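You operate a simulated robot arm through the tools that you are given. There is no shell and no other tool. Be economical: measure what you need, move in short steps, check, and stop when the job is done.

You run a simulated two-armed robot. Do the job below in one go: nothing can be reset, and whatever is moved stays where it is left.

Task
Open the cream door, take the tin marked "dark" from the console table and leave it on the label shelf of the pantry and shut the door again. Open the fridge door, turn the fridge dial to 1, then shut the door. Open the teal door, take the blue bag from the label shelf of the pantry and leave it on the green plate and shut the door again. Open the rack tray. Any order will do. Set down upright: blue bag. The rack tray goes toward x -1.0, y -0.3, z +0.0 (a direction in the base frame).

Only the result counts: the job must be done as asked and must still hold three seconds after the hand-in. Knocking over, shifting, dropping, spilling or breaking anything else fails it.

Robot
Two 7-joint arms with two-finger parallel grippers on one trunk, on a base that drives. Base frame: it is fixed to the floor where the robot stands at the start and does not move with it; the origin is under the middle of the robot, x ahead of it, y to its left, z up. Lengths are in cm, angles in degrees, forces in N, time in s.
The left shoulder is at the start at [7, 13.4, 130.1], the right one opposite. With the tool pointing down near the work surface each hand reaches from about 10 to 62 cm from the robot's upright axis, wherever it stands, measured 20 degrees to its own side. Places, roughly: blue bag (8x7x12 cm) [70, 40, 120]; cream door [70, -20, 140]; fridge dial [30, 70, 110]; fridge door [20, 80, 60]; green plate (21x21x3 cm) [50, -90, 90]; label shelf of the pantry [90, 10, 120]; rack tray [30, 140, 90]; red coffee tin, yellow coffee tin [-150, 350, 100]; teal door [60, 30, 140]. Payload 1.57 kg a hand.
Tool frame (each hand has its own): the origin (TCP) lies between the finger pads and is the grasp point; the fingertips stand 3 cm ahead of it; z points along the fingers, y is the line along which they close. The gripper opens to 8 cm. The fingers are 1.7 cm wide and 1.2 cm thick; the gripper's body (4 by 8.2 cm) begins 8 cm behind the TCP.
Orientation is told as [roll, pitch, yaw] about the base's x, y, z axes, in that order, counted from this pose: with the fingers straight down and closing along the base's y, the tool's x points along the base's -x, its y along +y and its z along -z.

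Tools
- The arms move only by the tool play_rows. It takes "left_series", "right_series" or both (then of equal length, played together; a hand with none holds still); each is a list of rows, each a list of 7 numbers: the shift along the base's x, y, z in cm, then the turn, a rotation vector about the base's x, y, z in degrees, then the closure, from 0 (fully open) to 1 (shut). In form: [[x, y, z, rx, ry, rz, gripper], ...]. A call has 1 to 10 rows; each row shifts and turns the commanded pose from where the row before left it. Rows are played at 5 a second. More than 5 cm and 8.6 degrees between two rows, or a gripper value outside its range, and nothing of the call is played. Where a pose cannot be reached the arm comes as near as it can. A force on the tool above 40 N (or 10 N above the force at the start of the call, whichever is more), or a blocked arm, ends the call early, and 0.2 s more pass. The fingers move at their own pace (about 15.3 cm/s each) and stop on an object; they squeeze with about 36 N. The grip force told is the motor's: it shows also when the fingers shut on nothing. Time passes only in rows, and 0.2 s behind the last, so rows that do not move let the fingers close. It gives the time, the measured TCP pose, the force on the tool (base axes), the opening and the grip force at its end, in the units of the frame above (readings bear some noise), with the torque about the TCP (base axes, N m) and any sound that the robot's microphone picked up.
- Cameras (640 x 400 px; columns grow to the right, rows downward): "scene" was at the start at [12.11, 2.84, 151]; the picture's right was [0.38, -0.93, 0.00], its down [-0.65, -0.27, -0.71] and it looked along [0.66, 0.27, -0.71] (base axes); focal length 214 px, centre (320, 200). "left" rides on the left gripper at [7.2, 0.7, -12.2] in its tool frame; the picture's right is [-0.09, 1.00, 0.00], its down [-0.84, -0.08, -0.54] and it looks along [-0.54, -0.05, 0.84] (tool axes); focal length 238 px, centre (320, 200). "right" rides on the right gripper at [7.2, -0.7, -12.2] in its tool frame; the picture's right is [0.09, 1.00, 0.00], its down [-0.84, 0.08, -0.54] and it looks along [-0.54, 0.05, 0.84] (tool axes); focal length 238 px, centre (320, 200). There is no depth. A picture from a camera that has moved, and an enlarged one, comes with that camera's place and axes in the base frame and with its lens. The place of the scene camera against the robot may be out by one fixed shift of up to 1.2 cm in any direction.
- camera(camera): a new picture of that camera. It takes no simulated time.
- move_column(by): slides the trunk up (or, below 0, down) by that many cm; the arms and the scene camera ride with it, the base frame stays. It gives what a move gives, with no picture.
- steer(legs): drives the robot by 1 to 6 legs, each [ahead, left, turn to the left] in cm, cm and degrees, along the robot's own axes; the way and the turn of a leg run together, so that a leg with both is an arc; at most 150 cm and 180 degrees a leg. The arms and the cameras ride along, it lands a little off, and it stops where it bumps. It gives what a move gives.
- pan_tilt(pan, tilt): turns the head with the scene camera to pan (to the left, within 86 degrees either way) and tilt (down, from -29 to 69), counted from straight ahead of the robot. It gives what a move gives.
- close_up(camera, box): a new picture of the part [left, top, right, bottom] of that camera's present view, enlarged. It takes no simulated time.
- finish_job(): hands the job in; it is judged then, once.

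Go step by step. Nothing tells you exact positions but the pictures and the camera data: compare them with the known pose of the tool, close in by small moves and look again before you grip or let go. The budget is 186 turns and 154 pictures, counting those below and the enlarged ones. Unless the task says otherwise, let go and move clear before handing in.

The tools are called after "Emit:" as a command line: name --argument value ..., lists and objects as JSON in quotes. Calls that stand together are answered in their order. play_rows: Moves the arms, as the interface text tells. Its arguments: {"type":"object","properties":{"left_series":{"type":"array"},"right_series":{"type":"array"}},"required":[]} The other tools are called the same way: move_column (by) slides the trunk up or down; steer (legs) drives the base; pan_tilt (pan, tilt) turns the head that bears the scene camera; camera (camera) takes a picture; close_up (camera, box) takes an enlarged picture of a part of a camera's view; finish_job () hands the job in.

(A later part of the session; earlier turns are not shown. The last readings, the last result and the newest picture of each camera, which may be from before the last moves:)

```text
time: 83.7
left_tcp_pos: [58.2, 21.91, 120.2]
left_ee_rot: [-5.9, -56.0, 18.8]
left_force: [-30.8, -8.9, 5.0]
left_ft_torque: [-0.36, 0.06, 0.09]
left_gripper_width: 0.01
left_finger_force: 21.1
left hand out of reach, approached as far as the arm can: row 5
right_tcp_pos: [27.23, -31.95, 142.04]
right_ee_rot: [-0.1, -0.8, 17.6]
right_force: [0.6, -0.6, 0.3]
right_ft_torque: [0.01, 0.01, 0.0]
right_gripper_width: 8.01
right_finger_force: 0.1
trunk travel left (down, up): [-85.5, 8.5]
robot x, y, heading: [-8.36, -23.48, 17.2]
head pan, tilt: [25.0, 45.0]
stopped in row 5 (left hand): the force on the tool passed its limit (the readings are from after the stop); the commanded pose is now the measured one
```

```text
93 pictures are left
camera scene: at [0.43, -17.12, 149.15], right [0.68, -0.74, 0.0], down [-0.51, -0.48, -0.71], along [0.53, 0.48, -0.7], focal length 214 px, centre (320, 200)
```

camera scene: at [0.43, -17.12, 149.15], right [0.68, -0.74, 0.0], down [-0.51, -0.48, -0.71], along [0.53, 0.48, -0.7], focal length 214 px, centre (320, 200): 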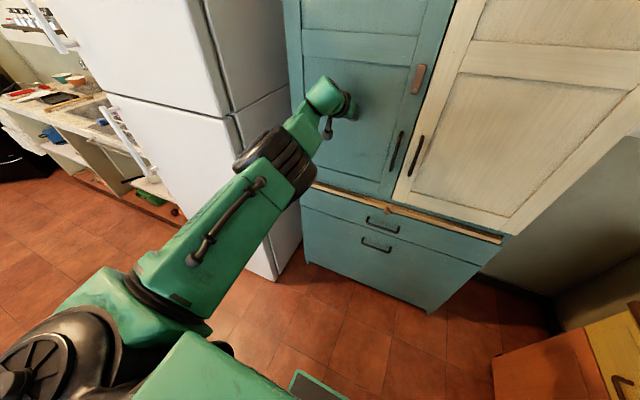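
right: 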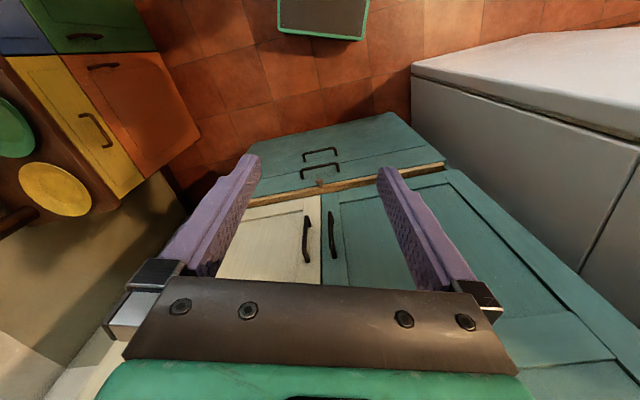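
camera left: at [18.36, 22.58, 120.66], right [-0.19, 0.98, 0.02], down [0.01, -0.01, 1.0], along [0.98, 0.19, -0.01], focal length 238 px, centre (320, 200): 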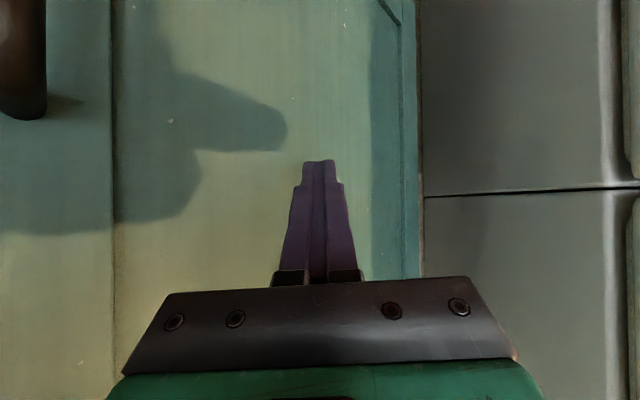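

The teal door is shut (hard contact). I retract the left arm, slide left, and prepare the right hand for the cream handle.

Emit:
play_rows --left_series '[[-4.2, -1.2, 0, 0, 0, 0, 1], [-4.2, -1.2, 0, 0, 0, 0, 1], [-4.2, -1.2, 0, 0, 0, 0, 1], [-4.2, -1.2, 0, 0, 0, 0, 1], [-4.2, -1.2, 0, 0, 0, 0, 0.5], [-4.2, -1, 0, 0, 0, 0, 0.5], [-4.2, -0.5, 0, 0, 0, 0, 0.5]]' --right_series '[[0.5, -1.8, -2.5, 2.44, -8.14, 0, 0.4], [0.5, -1.8, -2.5, 2.44, -8.14, 0, 0.4], [0.5, -1.8, -2.5, 2.44, -8.14, 0, 0.4], [0.5, -1.8, -3, 2.44, -8.14, 0, 0.4], [1.5, -1.5, -3, 2.44, -8.14, 0, 0.4], [3.5, -1.5, -3, 0, 0, 0, 0.4], [3.5, -1.5, -3, 0, 0, 0, 0.4]]'

Emit:
steer --legs '[[0, 33, 0]]'

Emit:
camera --camera "right"

Emit:
camera --camera "scene"

```text
time: 85.3
left_tcp_pos: [31.38, 21.99, 120.19]
left_ee_rot: [-7.6, -55.3, 20.9]
left_force: [0.7, 0.2, -0.2]
left_ft_torque: [0.03, -0.02, -0.01]
left_gripper_width: 3.99
left_finger_force: 0.0
left hand out of reach, approached as far as the arm can: row 3, 4, 5, 6
right_tcp_pos: [39.11, -41.93, 126.61]
right_ee_rot: [-0.7, -34.2, 17.7]
right_force: [0.2, -0.1, -0.3]
right_ft_torque: [0.03, 0.02, 0.03]
right_gripper_width: 4.79
right_finger_force: 0.0
right hand out of reach, approached as far as the arm can: row 4, 5
trunk travel left (down, up): [-85.5, 8.5]
robot x, y, heading: [-8.55, -22.98, 17.4]
head pan, tilt: [25.0, 45.0]
```

```text
time: 87.5
left_tcp_pos: [21.19, 54.35, 120.36]
left_ee_rot: [-7.7, -55.7, 20.8]
left_force: [-0.1, 0.1, -0.5]
left_ft_torque: [-0.01, 0.02, 0.04]
left_gripper_width: 3.98
left_finger_force: 0.1
right_tcp_pos: [28.78, -9.54, 126.71]
right_ee_rot: [-0.4, -33.9, 17.6]
right_force: [0.5, -0.4, 0.5]
right_ft_torque: [0.0, -0.01, 0.03]
right_gripper_width: 4.81
right_finger_force: 0.1
trunk travel left (down, up): [-85.5, 8.5]
robot x, y, heading: [-18.65, 9.18, 17.4]
head pan, tilt: [25.0, 45.0]
```

```text
92 pictures are left
camera right: at [16.64, -14.04, 132.56], right [-0.37, 0.93, -0.06], down [0.35, 0.2, 0.92], along [0.86, 0.32, -0.4], focal length 238 px, centre (320, 200)
```

right: 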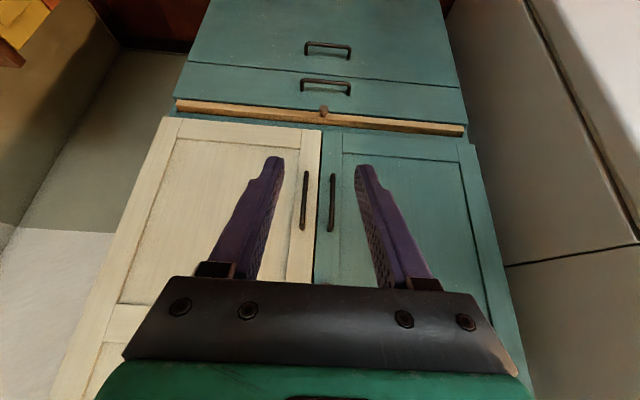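

```text
91 pictures are left
camera scene: at [-8.13, 15.62, 148.99], right [0.67, -0.74, 0.0], down [-0.52, -0.48, -0.71], along [0.52, 0.48, -0.71], focal length 214 px, centre (320, 200)
```

scene: 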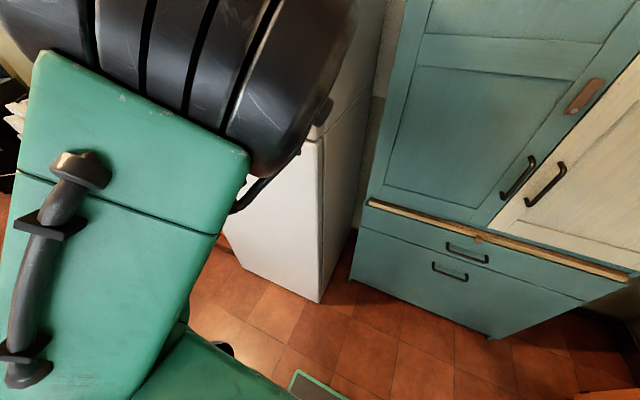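

The cream handle is at about (65,0,111), straight ahead of the right hand. I drive in slightly, tilt and approach.

Emit:
steer --legs '[[5, 0, 0]]'

Emit:
play_rows --right_series '[[2, 0.4, -2, 2, -6.7, 0, 0.45], [3.5, 0.8, -2.5, 2, -6.7, 0, 0.45], [3.8, 0.9, -2.5, 0, 0, 0, 0.45], [3.8, 0.9, -2.5, 0, 0, 0, 0.45], [3.8, 0.9, -2.5, 0, 0, 0, 0.45]]'

Emit:
camera --camera "right"

```text
time: 88.5
left_tcp_pos: [23.77, 55.93, 120.39]
left_ee_rot: [-8.7, -55.6, 23.0]
left_force: [-10.8, -3.9, 1.8]
left_ft_torque: [-0.14, 0.08, 0.26]
left_gripper_width: 3.89
left_finger_force: 0.1
right_tcp_pos: [32.01, -8.18, 126.85]
right_ee_rot: [-0.5, -34.1, 17.7]
right_force: [0.8, 0.1, 1.1]
right_ft_torque: [0.02, -0.01, -0.03]
right_gripper_width: 4.79
right_finger_force: 0.0
trunk travel left (down, up): [-85.5, 8.5]
robot x, y, heading: [-14.75, 10.42, 17.2]
head pan, tilt: [25.0, 45.0]
stopped in leg 1: the force on the tool passed its limit (the readings are from after the stop); the commanded pose is now the measured one
```

```text
time: 89.7
left_tcp_pos: [23.68, 55.8, 120.43]
left_ee_rot: [-8.8, -55.6, 22.7]
left_force: [-13.0, -2.5, -0.6]
left_ft_torque: [-0.15, 0.12, 0.39]
left_gripper_width: 4.18
left_finger_force: 1.1
right_tcp_pos: [45.85, -7.72, 116.62]
right_ee_rot: [5.6, -41.5, 10.4]
right_force: [0.5, -1.2, 0.5]
right_ft_torque: [0.02, -0.02, 0.0]
right_gripper_width: 4.39
right_finger_force: 0.1
right hand out of reach, approached as far as the arm can: row 1, 2
trunk travel left (down, up): [-85.5, 8.5]
robot x, y, heading: [-14.9, 10.42, 17.4]
head pan, tilt: [25.0, 45.0]
```

```text
90 pictures are left
camera right: at [32.98, -11.97, 120.67], right [-0.31, 0.95, 0.01], down [0.26, 0.07, 0.96], along [0.91, 0.3, -0.27], focal length 238 px, centre (320, 200)
```

right: 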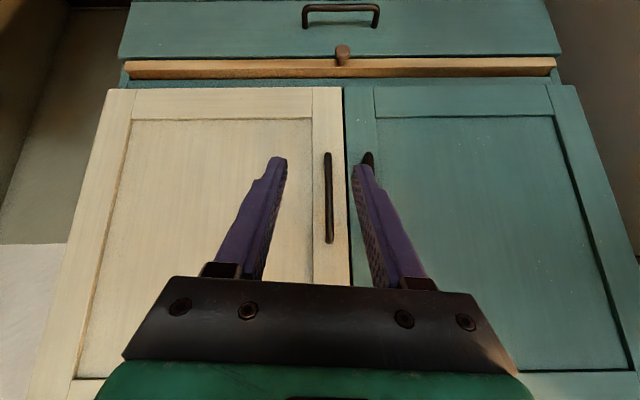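

The left fingertips touched the fridge's front (front plane ≈ 41.5 cm deep), so I pull the left hand back and continue the right hand toward the cream handle.

Emit:
play_rows --left_series '[[-2, -0.6, 0, 0, 0, 0, 0.5], [-2, -0.6, 0, 0, 0, 0, 0.5], [-1, -0.3, 0, 0, 0, 0, 0.5], [0, 0, 0, 0, 0, 0, 0.5]]' --right_series '[[3.6, 1.5, -1.2, 0, 0, 0, 0.45], [3.6, 1.5, -1.2, 0, 0, 0, 0.45], [3.6, 1.5, -1.2, 0, 0, 0, 0.45], [3.6, 1.4, -1.2, 0, 0, 0, 0.45]]'

Emit:
camera --camera "right"

```text
time: 90.7
left_tcp_pos: [20.19, 55.37, 119.95]
left_ee_rot: [-10.1, -55.4, 24.0]
left_force: [0.1, -0.3, -0.3]
left_ft_torque: [-0.03, 0.0, 0.02]
left_gripper_width: 4.04
left_finger_force: 0.1
left hand out of reach, approached as far as the arm can: row 3
right_tcp_pos: [60.67, -1.31, 111.14]
right_ee_rot: [5.3, -40.9, 10.8]
right_force: [-0.6, -0.5, 0.4]
right_ft_torque: [-0.02, -0.05, 0.03]
right_gripper_width: 4.42
right_finger_force: 0.0
trunk travel left (down, up): [-85.5, 8.5]
robot x, y, heading: [-14.95, 10.16, 17.6]
head pan, tilt: [25.0, 45.0]
```

```text
89 pictures are left
camera right: at [47.93, -5.58, 115.42], right [-0.31, 0.95, 0.01], down [0.26, 0.08, 0.96], along [0.91, 0.3, -0.28], focal length 238 px, centre (320, 200)
```

right: 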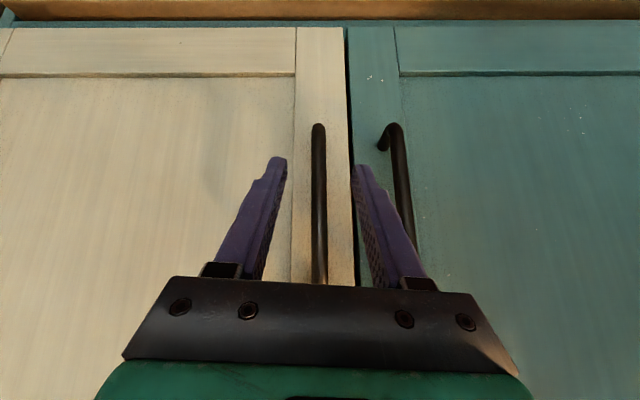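

Centred. Forward 4 cm and close.

Emit:
play_rows --right_series '[[2.1, 0.6, 0, 0, 0, 0, 0.45], [2.1, 0.6, 0, 0, 0, 0, 0.45], [0, 0, 0, 0, 0, 0, 1], [0, 0, 0, 0, 0, 0, 1], [0, 0, 0, 0, 0, 0, 1]]'

Emit:
camera --camera "right"

```text
time: 91.8
left_tcp_pos: [19.63, 55.62, 119.78]
left_ee_rot: [-10.2, -55.2, 24.2]
left_force: [-0.5, -0.8, 0.0]
left_ft_torque: [0.01, 0.01, 0.01]
left_gripper_width: 3.99
left_finger_force: 0.0
right_tcp_pos: [64.71, 0.01, 111.4]
right_ee_rot: [5.3, -41.0, 10.8]
right_force: [-3.1, 9.2, -5.5]
right_ft_torque: [-0.68, -0.64, 0.05]
right_gripper_width: 1.32
right_finger_force: 29.7
trunk travel left (down, up): [-85.5, 8.5]
robot x, y, heading: [-14.94, 10.4, 17.6]
head pan, tilt: [25.0, 45.0]
```

```text
88 pictures are left
camera right: at [51.8, -4.39, 115.78], right [-0.31, 0.95, 0.01], down [0.26, 0.08, 0.96], along [0.91, 0.3, -0.27], focal length 238 px, centre (320, 200)
```

right: 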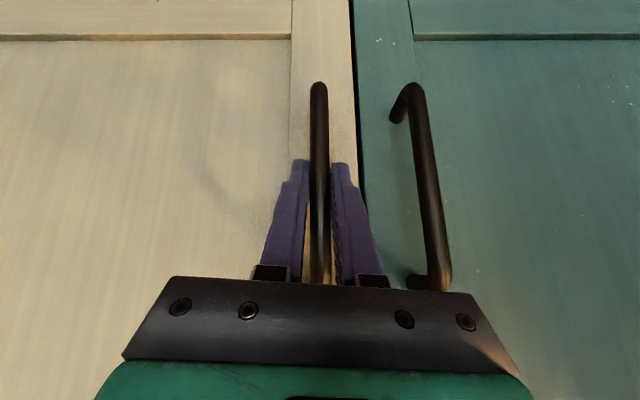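

Gripped. I pull the cream door along its mirrored arc.

Emit:
play_rows --right_series '[[-2.2, -1.0, 0, 0, 0, 2, 1], [-2.1, -1.1, 0, 0, 0, 2, 1], [-4.03, -2.5, 0, 0, 0, 4, 1], [-3.67, -3.0, 0, 0, 0, 4, 1], [-3.24, -3.45, 0, 0, 0, 5, 1]]'

Emit:
camera --camera "right"

```text
time: 93.0
left_tcp_pos: [19.56, 55.11, 120.09]
left_ee_rot: [-10.0, -55.3, 24.1]
left_force: [-0.5, -0.3, 0.0]
left_ft_torque: [0.04, 0.02, 0.03]
left_gripper_width: 4.02
left_finger_force: 0.1
right_tcp_pos: [49.0, -11.93, 111.71]
right_ee_rot: [5.4, -40.9, 27.7]
right_force: [-7.4, 4.2, -2.7]
right_ft_torque: [-1.18, 0.17, -0.08]
right_gripper_width: 1.39
right_finger_force: 30.1
trunk travel left (down, up): [-85.5, 8.5]
robot x, y, heading: [-14.74, 10.24, 17.3]
head pan, tilt: [25.0, 45.0]
```

```text
87 pictures are left
camera right: at [37.93, -19.78, 115.86], right [-0.58, 0.82, 0.01], down [0.23, 0.15, 0.96], along [0.78, 0.56, -0.27], focal length 238 px, centre (320, 200)
```

right: 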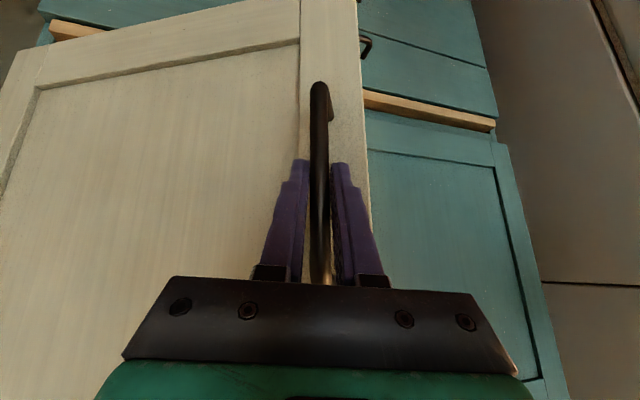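

Opening smoothly; I continue to a wider angle.

Emit:
play_rows --right_series '[[-2.9, -3.85, 0, 0, 0, 5, 1], [-2.41, -4.15, 0, 0, 0, 5, 1], [-1.88, -4.5, 0, 0, 0, 5, 1], [-1.31, -4.67, 0, 0, 0, 5, 1], [-0.8, -4.8, 0, 0, 0, 5, 1], [-0.3, -4.8, 0, 0, 0, 5, 1]]'

Emit:
pan_tilt --pan -10 --tilt 30

Emit:
camera --camera "scene"

```text
time: 94.3
left_tcp_pos: [19.33, 55.44, 119.92]
left_ee_rot: [-10.4, -55.5, 24.8]
left_force: [-0.4, 0.1, -0.5]
left_ft_torque: [0.01, 0.0, 0.0]
left_gripper_width: 3.98
left_finger_force: 0.0
right_tcp_pos: [39.64, -34.65, 110.27]
right_ee_rot: [3.7, -39.5, 54.9]
right_force: [1.2, -0.3, 4.4]
right_ft_torque: [-1.19, -0.28, -0.04]
right_gripper_width: 1.3
right_finger_force: 30.0
right hand out of reach, approached as far as the arm can: row 6
trunk travel left (down, up): [-85.5, 8.5]
robot x, y, heading: [-14.73, 10.86, 17.7]
head pan, tilt: [25.0, 45.0]
stopped in row 6 (right hand): the force on the tool passed its limit (the readings are from after the stop); the commanded pose is now the measured one
```

```text
time: 95.3
left_tcp_pos: [19.45, 55.46, 119.97]
left_ee_rot: [-10.4, -55.4, 24.6]
left_force: [-1.7, -0.6, 0.7]
left_ft_torque: [0.04, -0.01, -0.03]
left_gripper_width: 4.02
left_finger_force: 0.0
right_tcp_pos: [39.76, -34.42, 110.32]
right_ee_rot: [4.1, -39.6, 54.9]
right_force: [-4.8, 0.6, 5.8]
right_ft_torque: [-0.03, -0.91, 0.05]
right_gripper_width: 1.32
right_finger_force: 30.0
trunk travel left (down, up): [-85.5, 8.5]
robot x, y, heading: [-14.52, 10.47, 17.3]
head pan, tilt: [-10.0, 30.0]
```

```text
86 pictures are left
camera scene: at [-1.8, 12.95, 151.28], right [0.13, -0.99, 0.0], down [-0.49, -0.07, -0.87], along [0.86, 0.11, -0.5], focal length 214 px, centre (320, 200)
```

scene: 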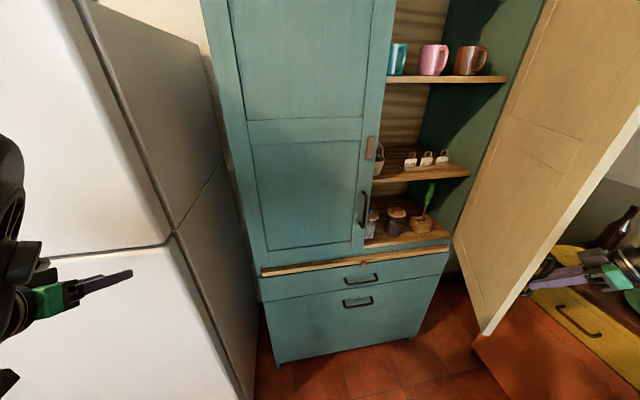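

The cream door is ~75° open, and the shelf carries small tags. I zoom in on them.

Emit:
close_up --camera "scene" --box '[350, 120, 500, 250]'

```text
3.08 times, centred on (425, 185) of scene
camera zoom: at [-1.8, 12.95, 151.28], right [0.13, -0.99, 0.0], down [-0.49, -0.07, -0.87], along [0.86, 0.11, -0.5], focal length 660 px, centre (-3, 246)
```

zoom: 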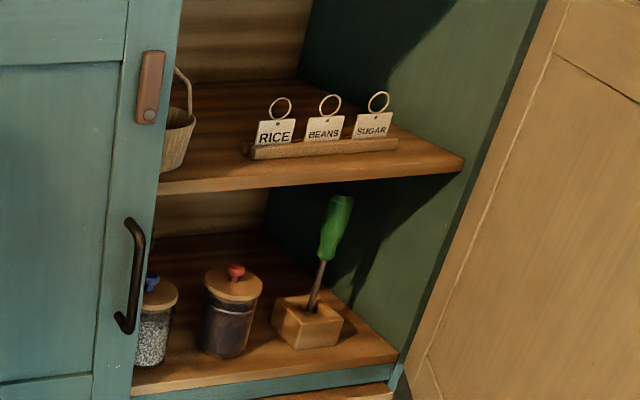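

The label shelf holds a rack of name tags; the tin must go there without touching these. I release the handle and withdraw along the tool axis.

Emit:
play_rows --right_series '[[0, 0, 0, 0, 0, 0, 0.4], [0, 0, 0, 0, 0, 0, 0], [0, 0, 0, 0, 0, 0, 0], [-1, -1.4, 2, 0, 0, 0, 0], [-1.5, -2, 3, 0, 0, 0, 0], [-1.5, -2, 3, 0, 0, 0, 0]]'

Emit:
camera --camera "right"

Emit:
camera --camera "scene"

```text
time: 96.7
left_tcp_pos: [19.43, 55.49, 119.95]
left_ee_rot: [-10.4, -55.4, 24.6]
left_force: [-0.2, 0.6, -0.4]
left_ft_torque: [0.02, -0.02, 0.02]
left_gripper_width: 4.01
left_finger_force: 0.0
right_tcp_pos: [35.08, -39.31, 118.6]
right_ee_rot: [4.0, -39.3, 54.7]
right_force: [-0.5, -0.5, 0.0]
right_ft_torque: [0.0, -0.01, -0.01]
right_gripper_width: 7.98
right_finger_force: 0.1
right hand out of reach, approached as far as the arm can: row 6
trunk travel left (down, up): [-85.5, 8.5]
robot x, y, heading: [-14.53, 10.56, 17.4]
head pan, tilt: [-10.0, 30.0]
```

```text
84 pictures are left
camera right: at [28.7, -51.06, 123.34], right [-0.88, 0.48, -0.01], down [0.14, 0.27, 0.95], along [0.46, 0.84, -0.3], focal length 238 px, centre (320, 200)
```

right: 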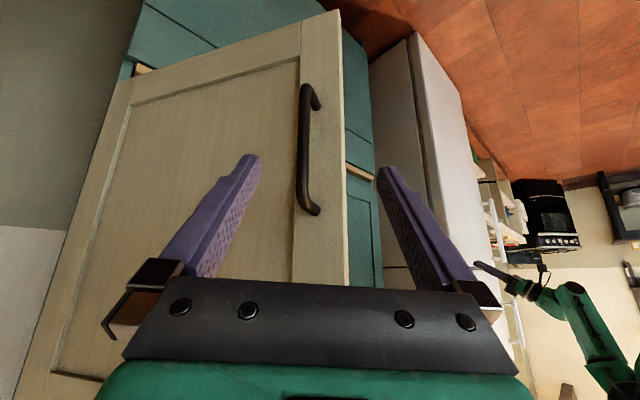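

```text
83 pictures are left
camera scene: at [-1.64, 12.86, 151.26], right [0.13, -0.99, 0.0], down [-0.49, -0.07, -0.87], along [0.86, 0.11, -0.5], focal length 214 px, centre (320, 200)
```

scene: 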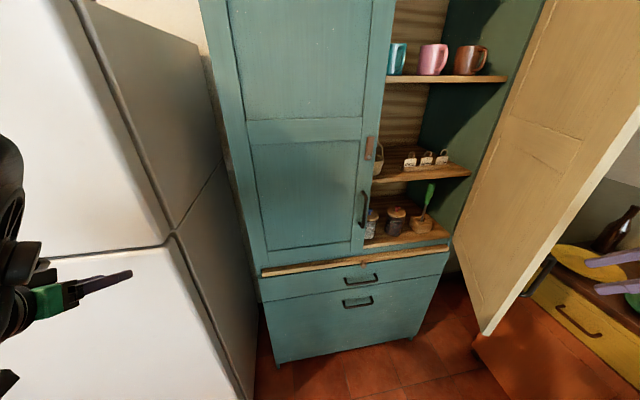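

I bring the right hand round the free edge to the inner side so I can push the cream door wider.

Emit:
play_rows --right_series '[[-4, -1.2, 1, 0, 0, 0, 1], [-2, 3.5, 0, 0, 0, -6, 1], [-1, 4.5, 0, 0, 0, -6, 1], [-1, 4.5, 0, 0, 0, -6, 1], [2, 4, 0, 0, 0, -6, 1], [4, 2, 0, 0, 0, -6, 1], [4, 1.2, 0, 0, 0, -6, 1], [4, 1.2, 0, 0, 0, 0, 1]]'

Emit:
camera --camera "right"

```text
time: 98.5
left_tcp_pos: [19.83, 55.41, 119.9]
left_ee_rot: [-10.2, -55.1, 24.4]
left_force: [0.0, -0.7, 0.1]
left_ft_torque: [-0.02, 0.04, 0.01]
left_gripper_width: 3.96
left_finger_force: 0.1
right_tcp_pos: [41.64, -19.16, 119.91]
right_ee_rot: [4.4, -39.4, 18.5]
right_force: [0.4, -0.7, -0.3]
right_ft_torque: [0.0, -0.03, -0.01]
right_gripper_width: 0.01
right_finger_force: 21.1
trunk travel left (down, up): [-85.5, 8.5]
robot x, y, heading: [-14.95, 10.45, 17.6]
head pan, tilt: [-10.0, 30.0]
```

```text
82 pictures are left
camera right: at [29.6, -25.02, 124.6], right [-0.43, 0.9, 0.0], down [0.27, 0.13, 0.95], along [0.86, 0.41, -0.3], focal length 238 px, centre (320, 200)
```

right: 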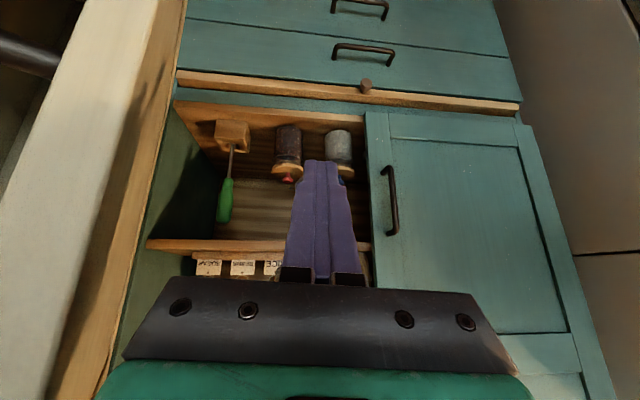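

Emit:
play_rows --right_series '[[0.9, -3.9, 0, 0, 0, 0, 1], [0.9, -3.9, 0, 0, 0, 0, 1], [0.9, -3.9, 0, 0, 0, 0, 1], [0.9, -3.9, 0, 0, 0, 0, 1], [0.7, -3.9, 0, 0, 0, 0, 1], [0.7, -3.9, 0, 0, 0, 0, 1], [0.7, -3.9, 0, 0, 0, 0, 1]]'

Emit:
camera --camera "scene"

```text
time: 100.1
left_tcp_pos: [19.26, 55.43, 119.9]
left_ee_rot: [-10.3, -55.4, 24.6]
left_force: [-0.7, 0.0, 0.3]
left_ft_torque: [0.02, -0.05, -0.01]
left_gripper_width: 3.99
left_finger_force: 0.0
right_tcp_pos: [45.8, -41.03, 119.86]
right_ee_rot: [4.2, -39.5, 18.8]
right_force: [0.0, 0.3, -0.5]
right_ft_torque: [0.0, -0.04, 0.02]
right_gripper_width: 0.0
right_finger_force: 21.2
right hand out of reach, approached as far as the arm can: row 6, 7
trunk travel left (down, up): [-85.5, 8.5]
robot x, y, heading: [-14.74, 10.31, 17.4]
head pan, tilt: [-10.0, 30.0]
```

```text
81 pictures are left
camera scene: at [-1.79, 12.88, 151.28], right [0.13, -0.99, 0.0], down [-0.49, -0.07, -0.87], along [0.86, 0.11, -0.5], focal length 214 px, centre (320, 200)
```

scene: 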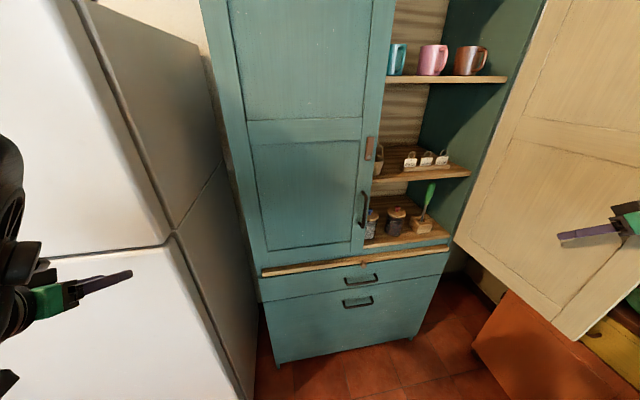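

The cream door is ~90° open and stays so for the tin. Now I retract the right hand and head for the fridge.

Emit:
play_rows --right_series '[[-2, 4, 0, 0, 0, 0, 0.5], [-4, 2, 0, 0, 0, 0, 0.5], [-4.5, 0, 0, 0, 0, 0, 0.5], [-4.5, 0, 0, 0, 0, 0, 0.5]]'

Emit:
steer --legs '[[-15, 0, 0], [0, 55, 0]]'

Emit:
pan_tilt --pan 15 --tilt 35

Emit:
camera --camera "scene"

Emit:
pan_tilt --pan 75 --tilt 35

Emit:
camera --camera "scene"

```text
time: 101.1
left_tcp_pos: [19.85, 55.6, 119.75]
left_ee_rot: [-10.4, -55.2, 24.6]
left_force: [0.5, 0.3, -0.5]
left_ft_torque: [-0.02, 0.0, -0.04]
left_gripper_width: 3.99
left_finger_force: 0.0
right_tcp_pos: [37.16, -40.63, 119.84]
right_ee_rot: [4.0, -38.9, 19.1]
right_force: [-1.2, -0.8, 0.1]
right_ft_torque: [0.08, -0.07, 0.0]
right_gripper_width: 3.99
right_finger_force: 0.1
right hand out of reach, approached as far as the arm can: row 1, 2, 3
trunk travel left (down, up): [-85.5, 8.5]
robot x, y, heading: [-14.55, 10.21, 17.4]
head pan, tilt: [-10.0, 30.0]
```

```text
time: 105.2
left_tcp_pos: [-9.24, 101.46, 119.93]
left_ee_rot: [-10.1, -55.3, 23.4]
left_force: [0.1, 0.0, 0.5]
left_ft_torque: [-0.01, -0.02, -0.03]
left_gripper_width: 4.02
left_finger_force: 0.1
right_tcp_pos: [6.07, 4.59, 119.83]
right_ee_rot: [4.4, -39.5, 17.4]
right_force: [0.1, -0.6, 0.8]
right_ft_torque: [0.02, 0.0, 0.03]
right_gripper_width: 4.02
right_finger_force: 0.0
trunk travel left (down, up): [-85.5, 8.5]
robot x, y, heading: [-44.93, 57.1, 16.5]
head pan, tilt: [-10.0, 30.0]
```

```text
time: 106.1
left_tcp_pos: [-9.24, 101.51, 119.89]
left_ee_rot: [-10.4, -55.4, 23.6]
left_force: [0.2, 0.0, -0.8]
left_ft_torque: [0.01, 0.01, -0.04]
left_gripper_width: 4.01
left_finger_force: 0.1
right_tcp_pos: [5.86, 4.76, 119.96]
right_ee_rot: [4.2, -39.5, 17.6]
right_force: [-0.3, -1.0, 0.5]
right_ft_torque: [-0.01, -0.01, -0.01]
right_gripper_width: 3.98
right_finger_force: 0.0
trunk travel left (down, up): [-85.5, 8.5]
robot x, y, heading: [-44.31, 57.06, 16.4]
head pan, tilt: [15.0, 35.0]
```

```text
80 pictures are left
camera scene: at [-32.69, 63.02, 150.47], right [0.52, -0.85, 0.0], down [-0.49, -0.3, -0.82], along [0.7, 0.43, -0.57], focal length 214 px, centre (320, 200)
```

scene: 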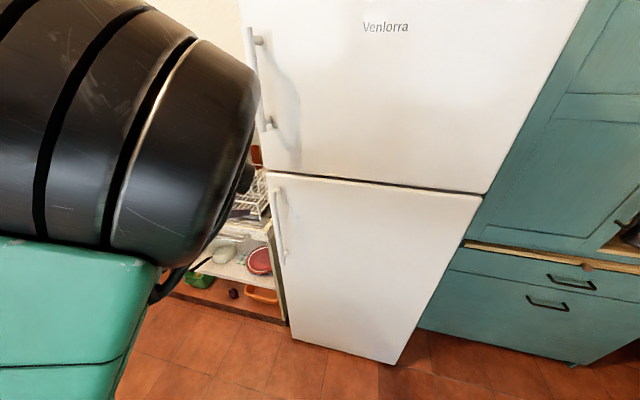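

```text
time: 107.4
left_tcp_pos: [-9.27, 101.51, 120.03]
left_ee_rot: [-10.2, -55.3, 23.4]
left_force: [0.6, -1.0, -0.1]
left_ft_torque: [-0.01, 0.02, 0.02]
left_gripper_width: 3.99
left_finger_force: 0.0
right_tcp_pos: [6.16, 4.77, 119.9]
right_ee_rot: [4.4, -39.6, 17.5]
right_force: [-1.2, 1.1, 0.9]
right_ft_torque: [0.0, -0.02, 0.02]
right_gripper_width: 3.99
right_finger_force: 0.1
trunk travel left (down, up): [-85.5, 8.5]
robot x, y, heading: [-44.96, 57.45, 16.5]
head pan, tilt: [75.0, 35.0]
```

```text
79 pictures are left
camera scene: at [-40.4, 67.19, 150.47], right [1.0, 0.02, 0.0], down [0.01, -0.57, -0.82], along [-0.02, 0.82, -0.57], focal length 214 px, centre (320, 200)
```

scene: 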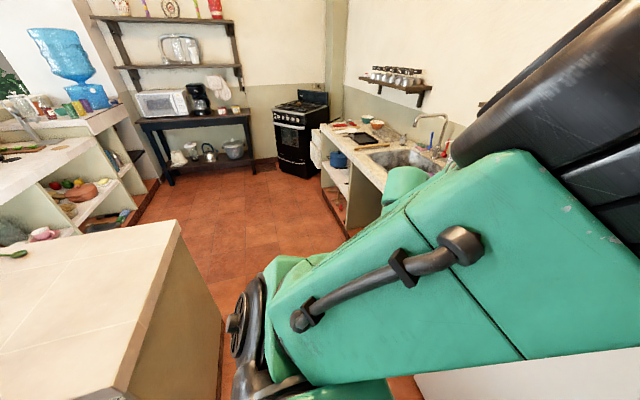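

The lower fridge door spans v 41–102 with its handle bar at the left (z 84–116) and the hinge on the right. I slide left so the right hand faces that handle.

Emit:
steer --legs '[[0, 58, 0]]'

Emit:
pan_tilt --pan -15 --tilt 35

Emit:
camera --camera "right"

Emit:
camera --camera "scene"

```text
time: 110.7
left_tcp_pos: [-25.94, 156.86, 120.01]
left_ee_rot: [-10.2, -55.4, 23.7]
left_force: [-0.4, -0.3, -0.3]
left_ft_torque: [0.0, 0.01, -0.02]
left_gripper_width: 4.01
left_finger_force: 0.1
right_tcp_pos: [-10.04, 60.12, 119.84]
right_ee_rot: [4.4, -39.5, 17.8]
right_force: [-0.5, -0.7, 0.2]
right_ft_torque: [0.0, 0.01, 0.01]
right_gripper_width: 3.97
right_finger_force: 0.1
trunk travel left (down, up): [-85.5, 8.5]
robot x, y, heading: [-61.1, 112.48, 16.8]
head pan, tilt: [75.0, 35.0]
```

```text
time: 112.3
left_tcp_pos: [-25.99, 156.84, 119.85]
left_ee_rot: [-10.4, -55.3, 23.8]
left_force: [0.3, -0.9, -0.8]
left_ft_torque: [0.02, 0.0, -0.02]
left_gripper_width: 4.01
left_finger_force: 0.2
right_tcp_pos: [-10.15, 60.15, 119.93]
right_ee_rot: [4.3, -39.5, 17.9]
right_force: [-0.7, 0.9, 0.0]
right_ft_torque: [-0.02, 0.01, -0.01]
right_gripper_width: 4.04
right_finger_force: 0.0
trunk travel left (down, up): [-85.5, 8.5]
robot x, y, heading: [-61.0, 112.32, 16.7]
head pan, tilt: [-15.0, 35.0]
```

```text
78 pictures are left
camera right: at [-22.33, 54.67, 124.52], right [-0.42, 0.91, 0.0], down [0.27, 0.13, 0.95], along [0.87, 0.4, -0.3], focal length 238 px, centre (320, 200)
```

right: 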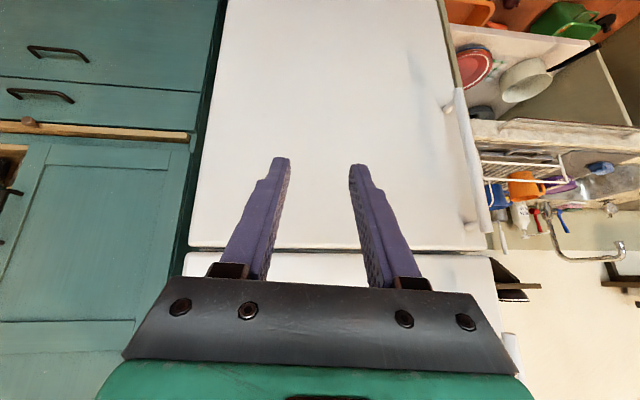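

```text
77 pictures are left
camera scene: at [-47.89, 113.88, 150.47], right [0.03, -1.0, 0.0], down [-0.57, -0.02, -0.82], along [0.82, 0.03, -0.57], focal length 214 px, centre (320, 200)
```

scene: 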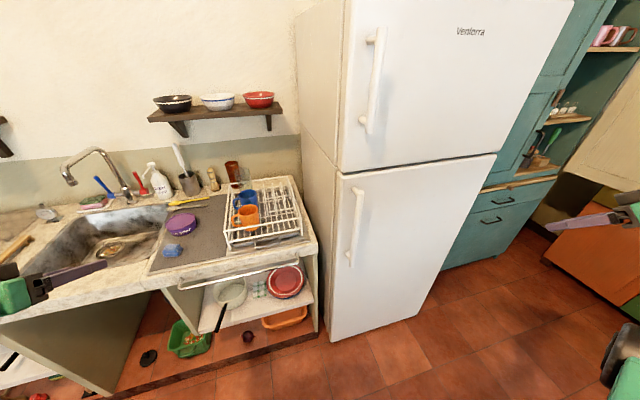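

I have a good view: fridge handles, and a dish rack with a pull-out tray on the sink counter to its left. I bring the right hand to the lower fridge handle.

Emit:
play_rows --right_series '[[4, 2, -1, 0, 0, 0, 0.3], [4, 3, -1, 0, 0, 0, 0.3], [2, 4, -1, 0, 0, 0, 0.3], [0, 4.7, -1, 0, 0, 0, 0.3], [-1, 4.7, -1, 0, 0, 0, 0.3], [-1.3, 4.7, -1, 0, 0, 0, 0.3], [-1.3, 4.7, -1, 0, 0, 0, 0.3], [-1.3, 4.7, -1, 0, 0, 0, 0.3], [0, 4, -1, 0, 0, 0, 0.3]]'

Emit:
camera --camera "right"

Emit:
close_up --camera "scene" --box '[150, 150, 330, 310]'

```text
refused: row 2 steps farther than a row can; nothing moved
```

```text
76 pictures are left
camera right: at [-22.33, 54.67, 124.52], right [-0.42, 0.91, 0.0], down [0.27, 0.13, 0.95], along [0.87, 0.4, -0.3], focal length 238 px, centre (320, 200)
```

right: 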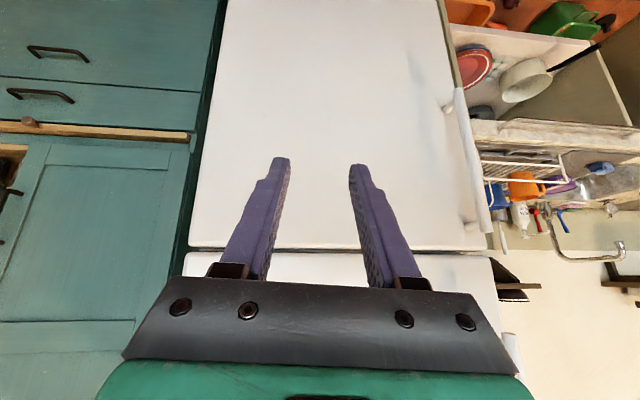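

```text
2.50 times, centred on (240, 230) of scene
camera zoom: at [-47.89, 113.88, 150.47], right [0.03, -1.0, 0.0], down [-0.57, -0.02, -0.82], along [0.82, 0.03, -0.57], focal length 536 px, centre (520, 125)
```

zoom: 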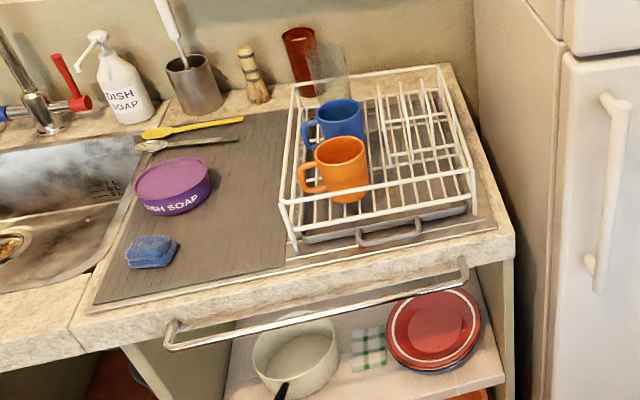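

A grey tray with a small handle lies under the dish rack. I retry the right-hand move with shorter rows.

Emit:
play_rows --right_series '[[4, 2, -1, 0, 0, 0, 0.3], [3.5, 3, -1, 0, 0, 0, 0.3], [2, 4, -1, 0, 0, 0, 0.3], [0, 4.7, -1, 0, 0, 0, 0.3], [-1, 4.6, -1, 0, 0, 0, 0.3], [-1.2, 4.6, -1, 0, 0, 0, 0.3], [-1.2, 4.6, -1, 0, 0, 0, 0.3], [-1.2, 4.6, -1, 0, 0, 0, 0.3], [0, 4, -1, 0, 0, 0, 0.3]]'

Emit:
camera --camera "right"

```text
time: 114.3
left_tcp_pos: [-25.99, 157.09, 119.88]
left_ee_rot: [-10.4, -55.3, 23.9]
left_force: [0.7, 0.1, 0.0]
left_ft_torque: [-0.02, 0.01, -0.01]
left_gripper_width: 4.0
left_finger_force: 0.0
right_tcp_pos: [-5.11, 96.55, 110.88]
right_ee_rot: [4.3, -39.5, 17.7]
right_force: [-0.4, 0.1, -0.8]
right_ft_torque: [0.0, 0.01, 0.01]
right_gripper_width: 5.62
right_finger_force: 0.1
trunk travel left (down, up): [-85.5, 8.5]
robot x, y, heading: [-60.98, 112.5, 16.9]
head pan, tilt: [-15.0, 35.0]
```

```text
74 pictures are left
camera right: at [-17.29, 90.9, 115.58], right [-0.42, 0.91, 0.0], down [0.27, 0.13, 0.95], along [0.87, 0.4, -0.3], focal length 238 px, centre (320, 200)
```

right: 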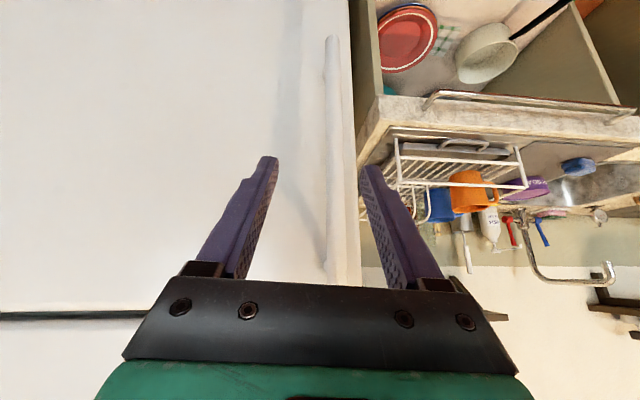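

The bar is just ahead. I correct yaw and approach.

Emit:
play_rows --right_series '[[2.6, 1.8, -1.4, 0, 0, -2.5, 0.3], [2.6, 1.8, -1.4, 0, 0, -2.5, 0.3], [2.6, 1.8, -1.4, 0, 0, -2.5, 0.3]]'

Emit:
camera --camera "right"

```text
time: 115.1
left_tcp_pos: [-25.94, 157.12, 119.83]
left_ee_rot: [-10.4, -55.2, 23.9]
left_force: [-0.7, 0.3, 0.2]
left_ft_torque: [-0.03, 0.01, 0.0]
left_gripper_width: 4.01
left_finger_force: 0.1
right_tcp_pos: [2.85, 101.73, 106.58]
right_ee_rot: [4.2, -39.4, 10.3]
right_force: [0.3, -0.8, -0.3]
right_ft_torque: [0.0, 0.03, -0.01]
right_gripper_width: 5.59
right_finger_force: 0.2
trunk travel left (down, up): [-85.5, 8.5]
robot x, y, heading: [-61.19, 112.52, 16.8]
head pan, tilt: [-15.0, 35.0]
```

```text
73 pictures are left
camera right: at [-10.01, 97.82, 111.2], right [-0.29, 0.96, 0.0], down [0.29, 0.09, 0.95], along [0.91, 0.28, -0.3], focal length 238 px, centre (320, 200)
```

right: 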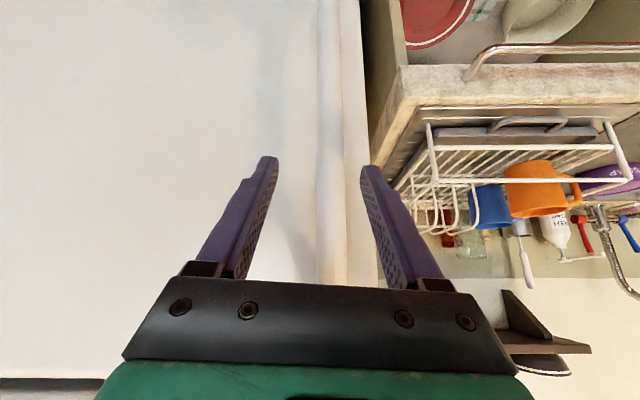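

Emit:
play_rows --right_series '[[1.8, 0.9, 0, 0, 0, 0, 0.3], [1.8, 0.9, 0, 0, 0, 0, 0.3]]'

Emit:
close_up --camera "right" --box '[200, 0, 460, 290]'

```text
time: 115.7
left_tcp_pos: [-25.9, 157.13, 119.87]
left_ee_rot: [-10.4, -55.2, 23.9]
left_force: [0.1, 1.2, -0.3]
left_ft_torque: [0.0, -0.02, -0.01]
left_gripper_width: 4.0
left_finger_force: 0.0
right_tcp_pos: [6.39, 103.49, 106.64]
right_ee_rot: [4.2, -39.3, 10.4]
right_force: [0.0, 0.4, -0.1]
right_ft_torque: [-0.01, 0.03, -0.01]
right_gripper_width: 5.59
right_finger_force: 0.1
trunk travel left (down, up): [-85.5, 8.5]
robot x, y, heading: [-61.35, 112.65, 16.9]
head pan, tilt: [-15.0, 35.0]
```

```text
1.38 times, centred on (330, 145) of right
camera zoom: at [-6.41, 99.62, 111.26], right [-0.29, 0.96, 0.0], down [0.29, 0.09, 0.95], along [0.91, 0.28, -0.3], focal length 329 px, centre (306, 276)
```

zoom: 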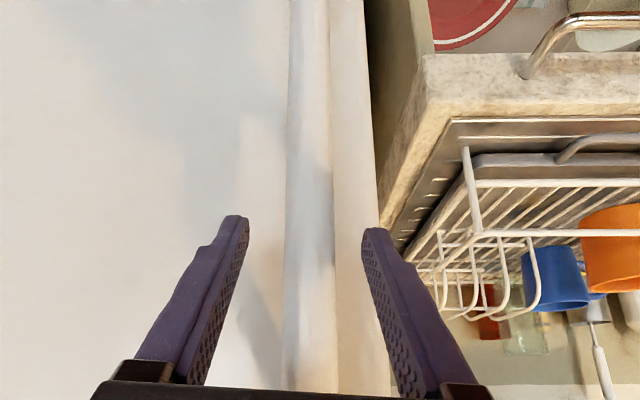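

Centred; 1 cm more and close.

Emit:
play_rows --right_series '[[1.0, 0.35, 0, 0, 0, 0, 0.3], [0, 0, 0, 0, 0, 0, 1], [0, 0, 0, 0, 0, 0, 1], [0, 0, 0, 0, 0, 0, 1]]'

Emit:
camera --camera "right"

```text
time: 116.7
left_tcp_pos: [-26.2, 157.12, 119.97]
left_ee_rot: [-10.5, -55.3, 23.9]
left_force: [-0.9, -0.2, 0.5]
left_ft_torque: [0.01, 0.04, 0.03]
left_gripper_width: 4.0
left_finger_force: 0.1
right_tcp_pos: [6.91, 103.82, 106.69]
right_ee_rot: [4.2, -39.5, 10.5]
right_force: [-8.0, 1.6, -4.5]
right_ft_torque: [-1.19, -1.69, 0.01]
right_gripper_width: 2.31
right_finger_force: 35.2
trunk travel left (down, up): [-85.5, 8.5]
robot x, y, heading: [-61.24, 112.42, 16.6]
head pan, tilt: [-15.0, 35.0]
```

```text
71 pictures are left
camera right: at [-5.77, 99.94, 111.31], right [-0.3, 0.96, 0.0], down [0.29, 0.09, 0.95], along [0.91, 0.28, -0.3], focal length 238 px, centre (320, 200)
```

right: 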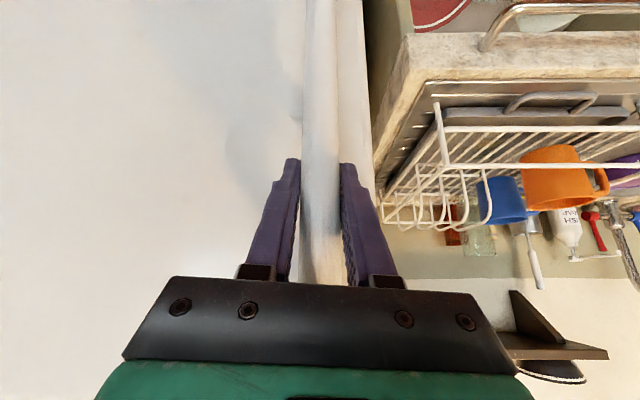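

Gripped (2.3 cm bar). I pull the fridge door along its wider arc.

Emit:
play_rows --right_series '[[-2.2, -0.9, 0, 0, 0, 1, 1], [-2.2, -1.1, 0, 0, 0, 2, 1], [-4.16, -2.5, 0, 0, 0, 3, 1], [-3.98, -2.76, 0, 0, 0, 3, 1], [-3.75, -3.16, 0, 0, 0, 3, 1]]'

Emit:
camera --camera "scene"

```text
time: 117.9
left_tcp_pos: [-26.26, 156.38, 120.31]
left_ee_rot: [-9.9, -55.6, 23.5]
left_force: [0.2, -0.5, -0.2]
left_ft_torque: [0.0, 0.02, 0.03]
left_gripper_width: 4.03
left_finger_force: 0.1
right_tcp_pos: [-9.14, 92.81, 106.61]
right_ee_rot: [4.1, -40.1, 22.3]
right_force: [9.5, -13.6, 20.3]
right_ft_torque: [-1.3, 0.27, -0.09]
right_gripper_width: 2.32
right_finger_force: 35.3
trunk travel left (down, up): [-85.5, 8.5]
robot x, y, heading: [-61.25, 112.02, 16.6]
head pan, tilt: [-15.0, 35.0]
```

```text
70 pictures are left
camera scene: at [-48.14, 113.04, 150.54], right [0.03, -1.0, -0.01], down [-0.57, -0.01, -0.82], along [0.82, 0.03, -0.57], focal length 214 px, centre (320, 200)
```

scene: 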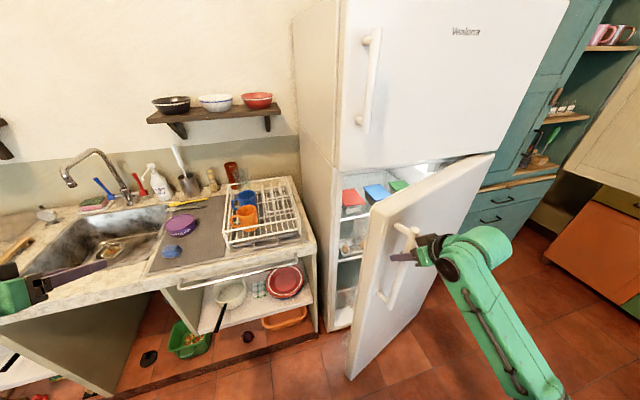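

Door opening; I continue the arc.

Emit:
play_rows --right_series '[[-3.2, -3.6, 0, 0, 0, 3, 1], [-2.9, -3.9, 0, 0, 0, 3, 1], [-2.6, -4.1, 0, 0, 0, 3, 1], [-2.3, -4.3, 0, 0, 0, 3, 1]]'

Emit:
camera --camera "scene"

```text
time: 118.9
left_tcp_pos: [-25.95, 156.65, 119.99]
left_ee_rot: [-10.0, -55.2, 23.7]
left_force: [-0.3, -0.7, 0.1]
left_ft_torque: [-0.02, 0.02, 0.02]
left_gripper_width: 4.01
left_finger_force: 0.1
right_tcp_pos: [-20.19, 77.5, 106.46]
right_ee_rot: [4.5, -39.3, 34.4]
right_force: [6.0, -1.9, -2.6]
right_ft_torque: [-1.45, 0.12, 0.2]
right_gripper_width: 2.33
right_finger_force: 35.3
trunk travel left (down, up): [-85.5, 8.5]
robot x, y, heading: [-61.14, 112.82, 16.9]
head pan, tilt: [-15.0, 35.0]
```

```text
69 pictures are left
camera scene: at [-47.75, 113.5, 150.44], right [0.03, -1.0, 0.0], down [-0.57, -0.02, -0.82], along [0.82, 0.03, -0.57], focal length 214 px, centre (320, 200)
```

scene: 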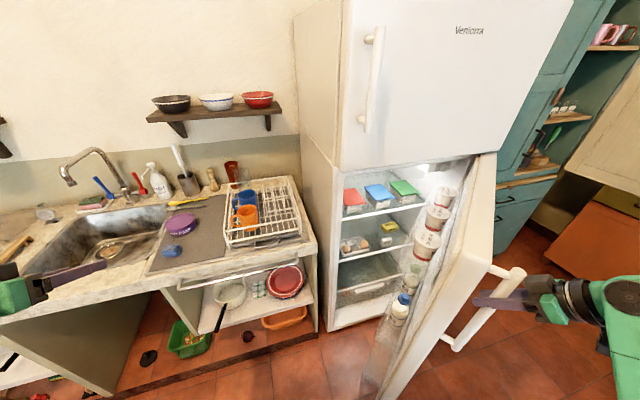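

The fridge is ~50° open. I zoom in to find the dial.

Emit:
close_up --camera "scene" --box '[330, 140, 490, 240]'

```text
4.00 times, centred on (410, 190) of scene
camera zoom: at [-47.75, 113.5, 150.44], right [0.03, -1.0, 0.0], down [-0.57, -0.02, -0.82], along [0.82, 0.03, -0.57], focal length 858 px, centre (-40, 240)
```

zoom: 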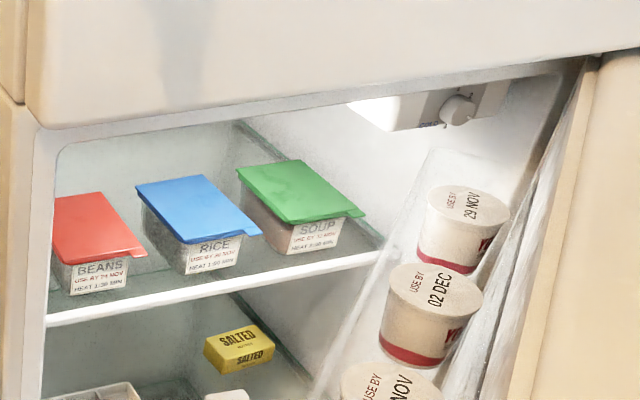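

The knob is on a box at the ceiling near the lamp, right side, near (30,68,113). I need the door wider, so I release the handle and take the hand round the free edge.

Emit:
play_rows --right_series '[[0, 0, 0, 0, 0, 0, 0.3], [0, 0, 0, 0, 0, 0, 0], [0, 0, 0, 0, 0, 0, 0], [-1.9, -1.6, 3.1, 0, 0, 0, 0], [-1.9, -1.6, 3.1, 0, 0, 0, 0], [-2.5, 3.5, 1, 0, 0, -4, 0.5], [-1.2, 4.5, 0, 0, 0, -5, 1], [-1.2, 4.5, 0, 0, 0, -5, 1], [-1.2, 4.5, 0, 0, 0, -5, 1], [-0.5, 4.5, 0, 0, 0, -5, 1]]'

Emit:
camera --camera "right"

Emit:
camera --camera "scene"

```text
time: 121.0
left_tcp_pos: [-26.41, 157.26, 119.96]
left_ee_rot: [-10.9, -55.5, 24.2]
left_force: [0.1, -0.9, -0.2]
left_ft_torque: [0.0, 0.1, 0.05]
left_gripper_width: 3.97
left_finger_force: 0.1
right_tcp_pos: [-24.43, 77.46, 115.88]
right_ee_rot: [5.4, -38.3, 15.0]
right_force: [-22.2, 12.8, 18.2]
right_ft_torque: [0.18, -0.02, 0.26]
right_gripper_width: 0.02
right_finger_force: 21.3
right hand out of reach, approached as far as the arm can: row 7, 8, 9, 10
trunk travel left (down, up): [-85.5, 8.5]
robot x, y, heading: [-60.66, 112.58, 16.8]
head pan, tilt: [-15.0, 35.0]
stopped in row 10 (right hand): the force on the tool passed its limit (the readings are from after the stop); the commanded pose is now the measured one
```

```text
67 pictures are left
camera right: at [-36.59, 72.17, 120.7], right [-0.38, 0.92, 0.02], down [0.3, 0.11, 0.95], along [0.87, 0.37, -0.32], focal length 238 px, centre (320, 200)
```

right: 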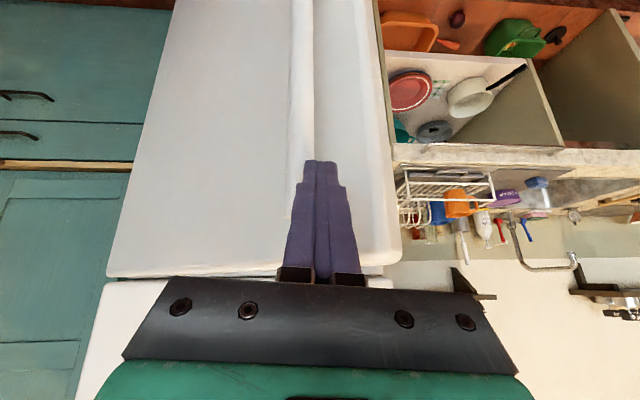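

```text
66 pictures are left
camera scene: at [-48.5, 114.21, 150.56], right [0.03, -1.0, 0.0], down [-0.57, -0.02, -0.82], along [0.82, 0.02, -0.57], focal length 214 px, centre (320, 200)
```

scene: 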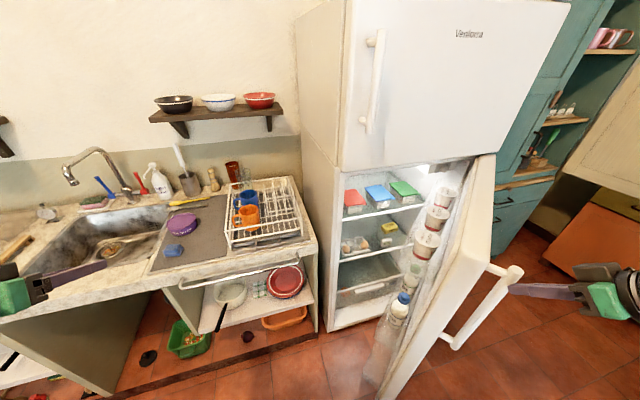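

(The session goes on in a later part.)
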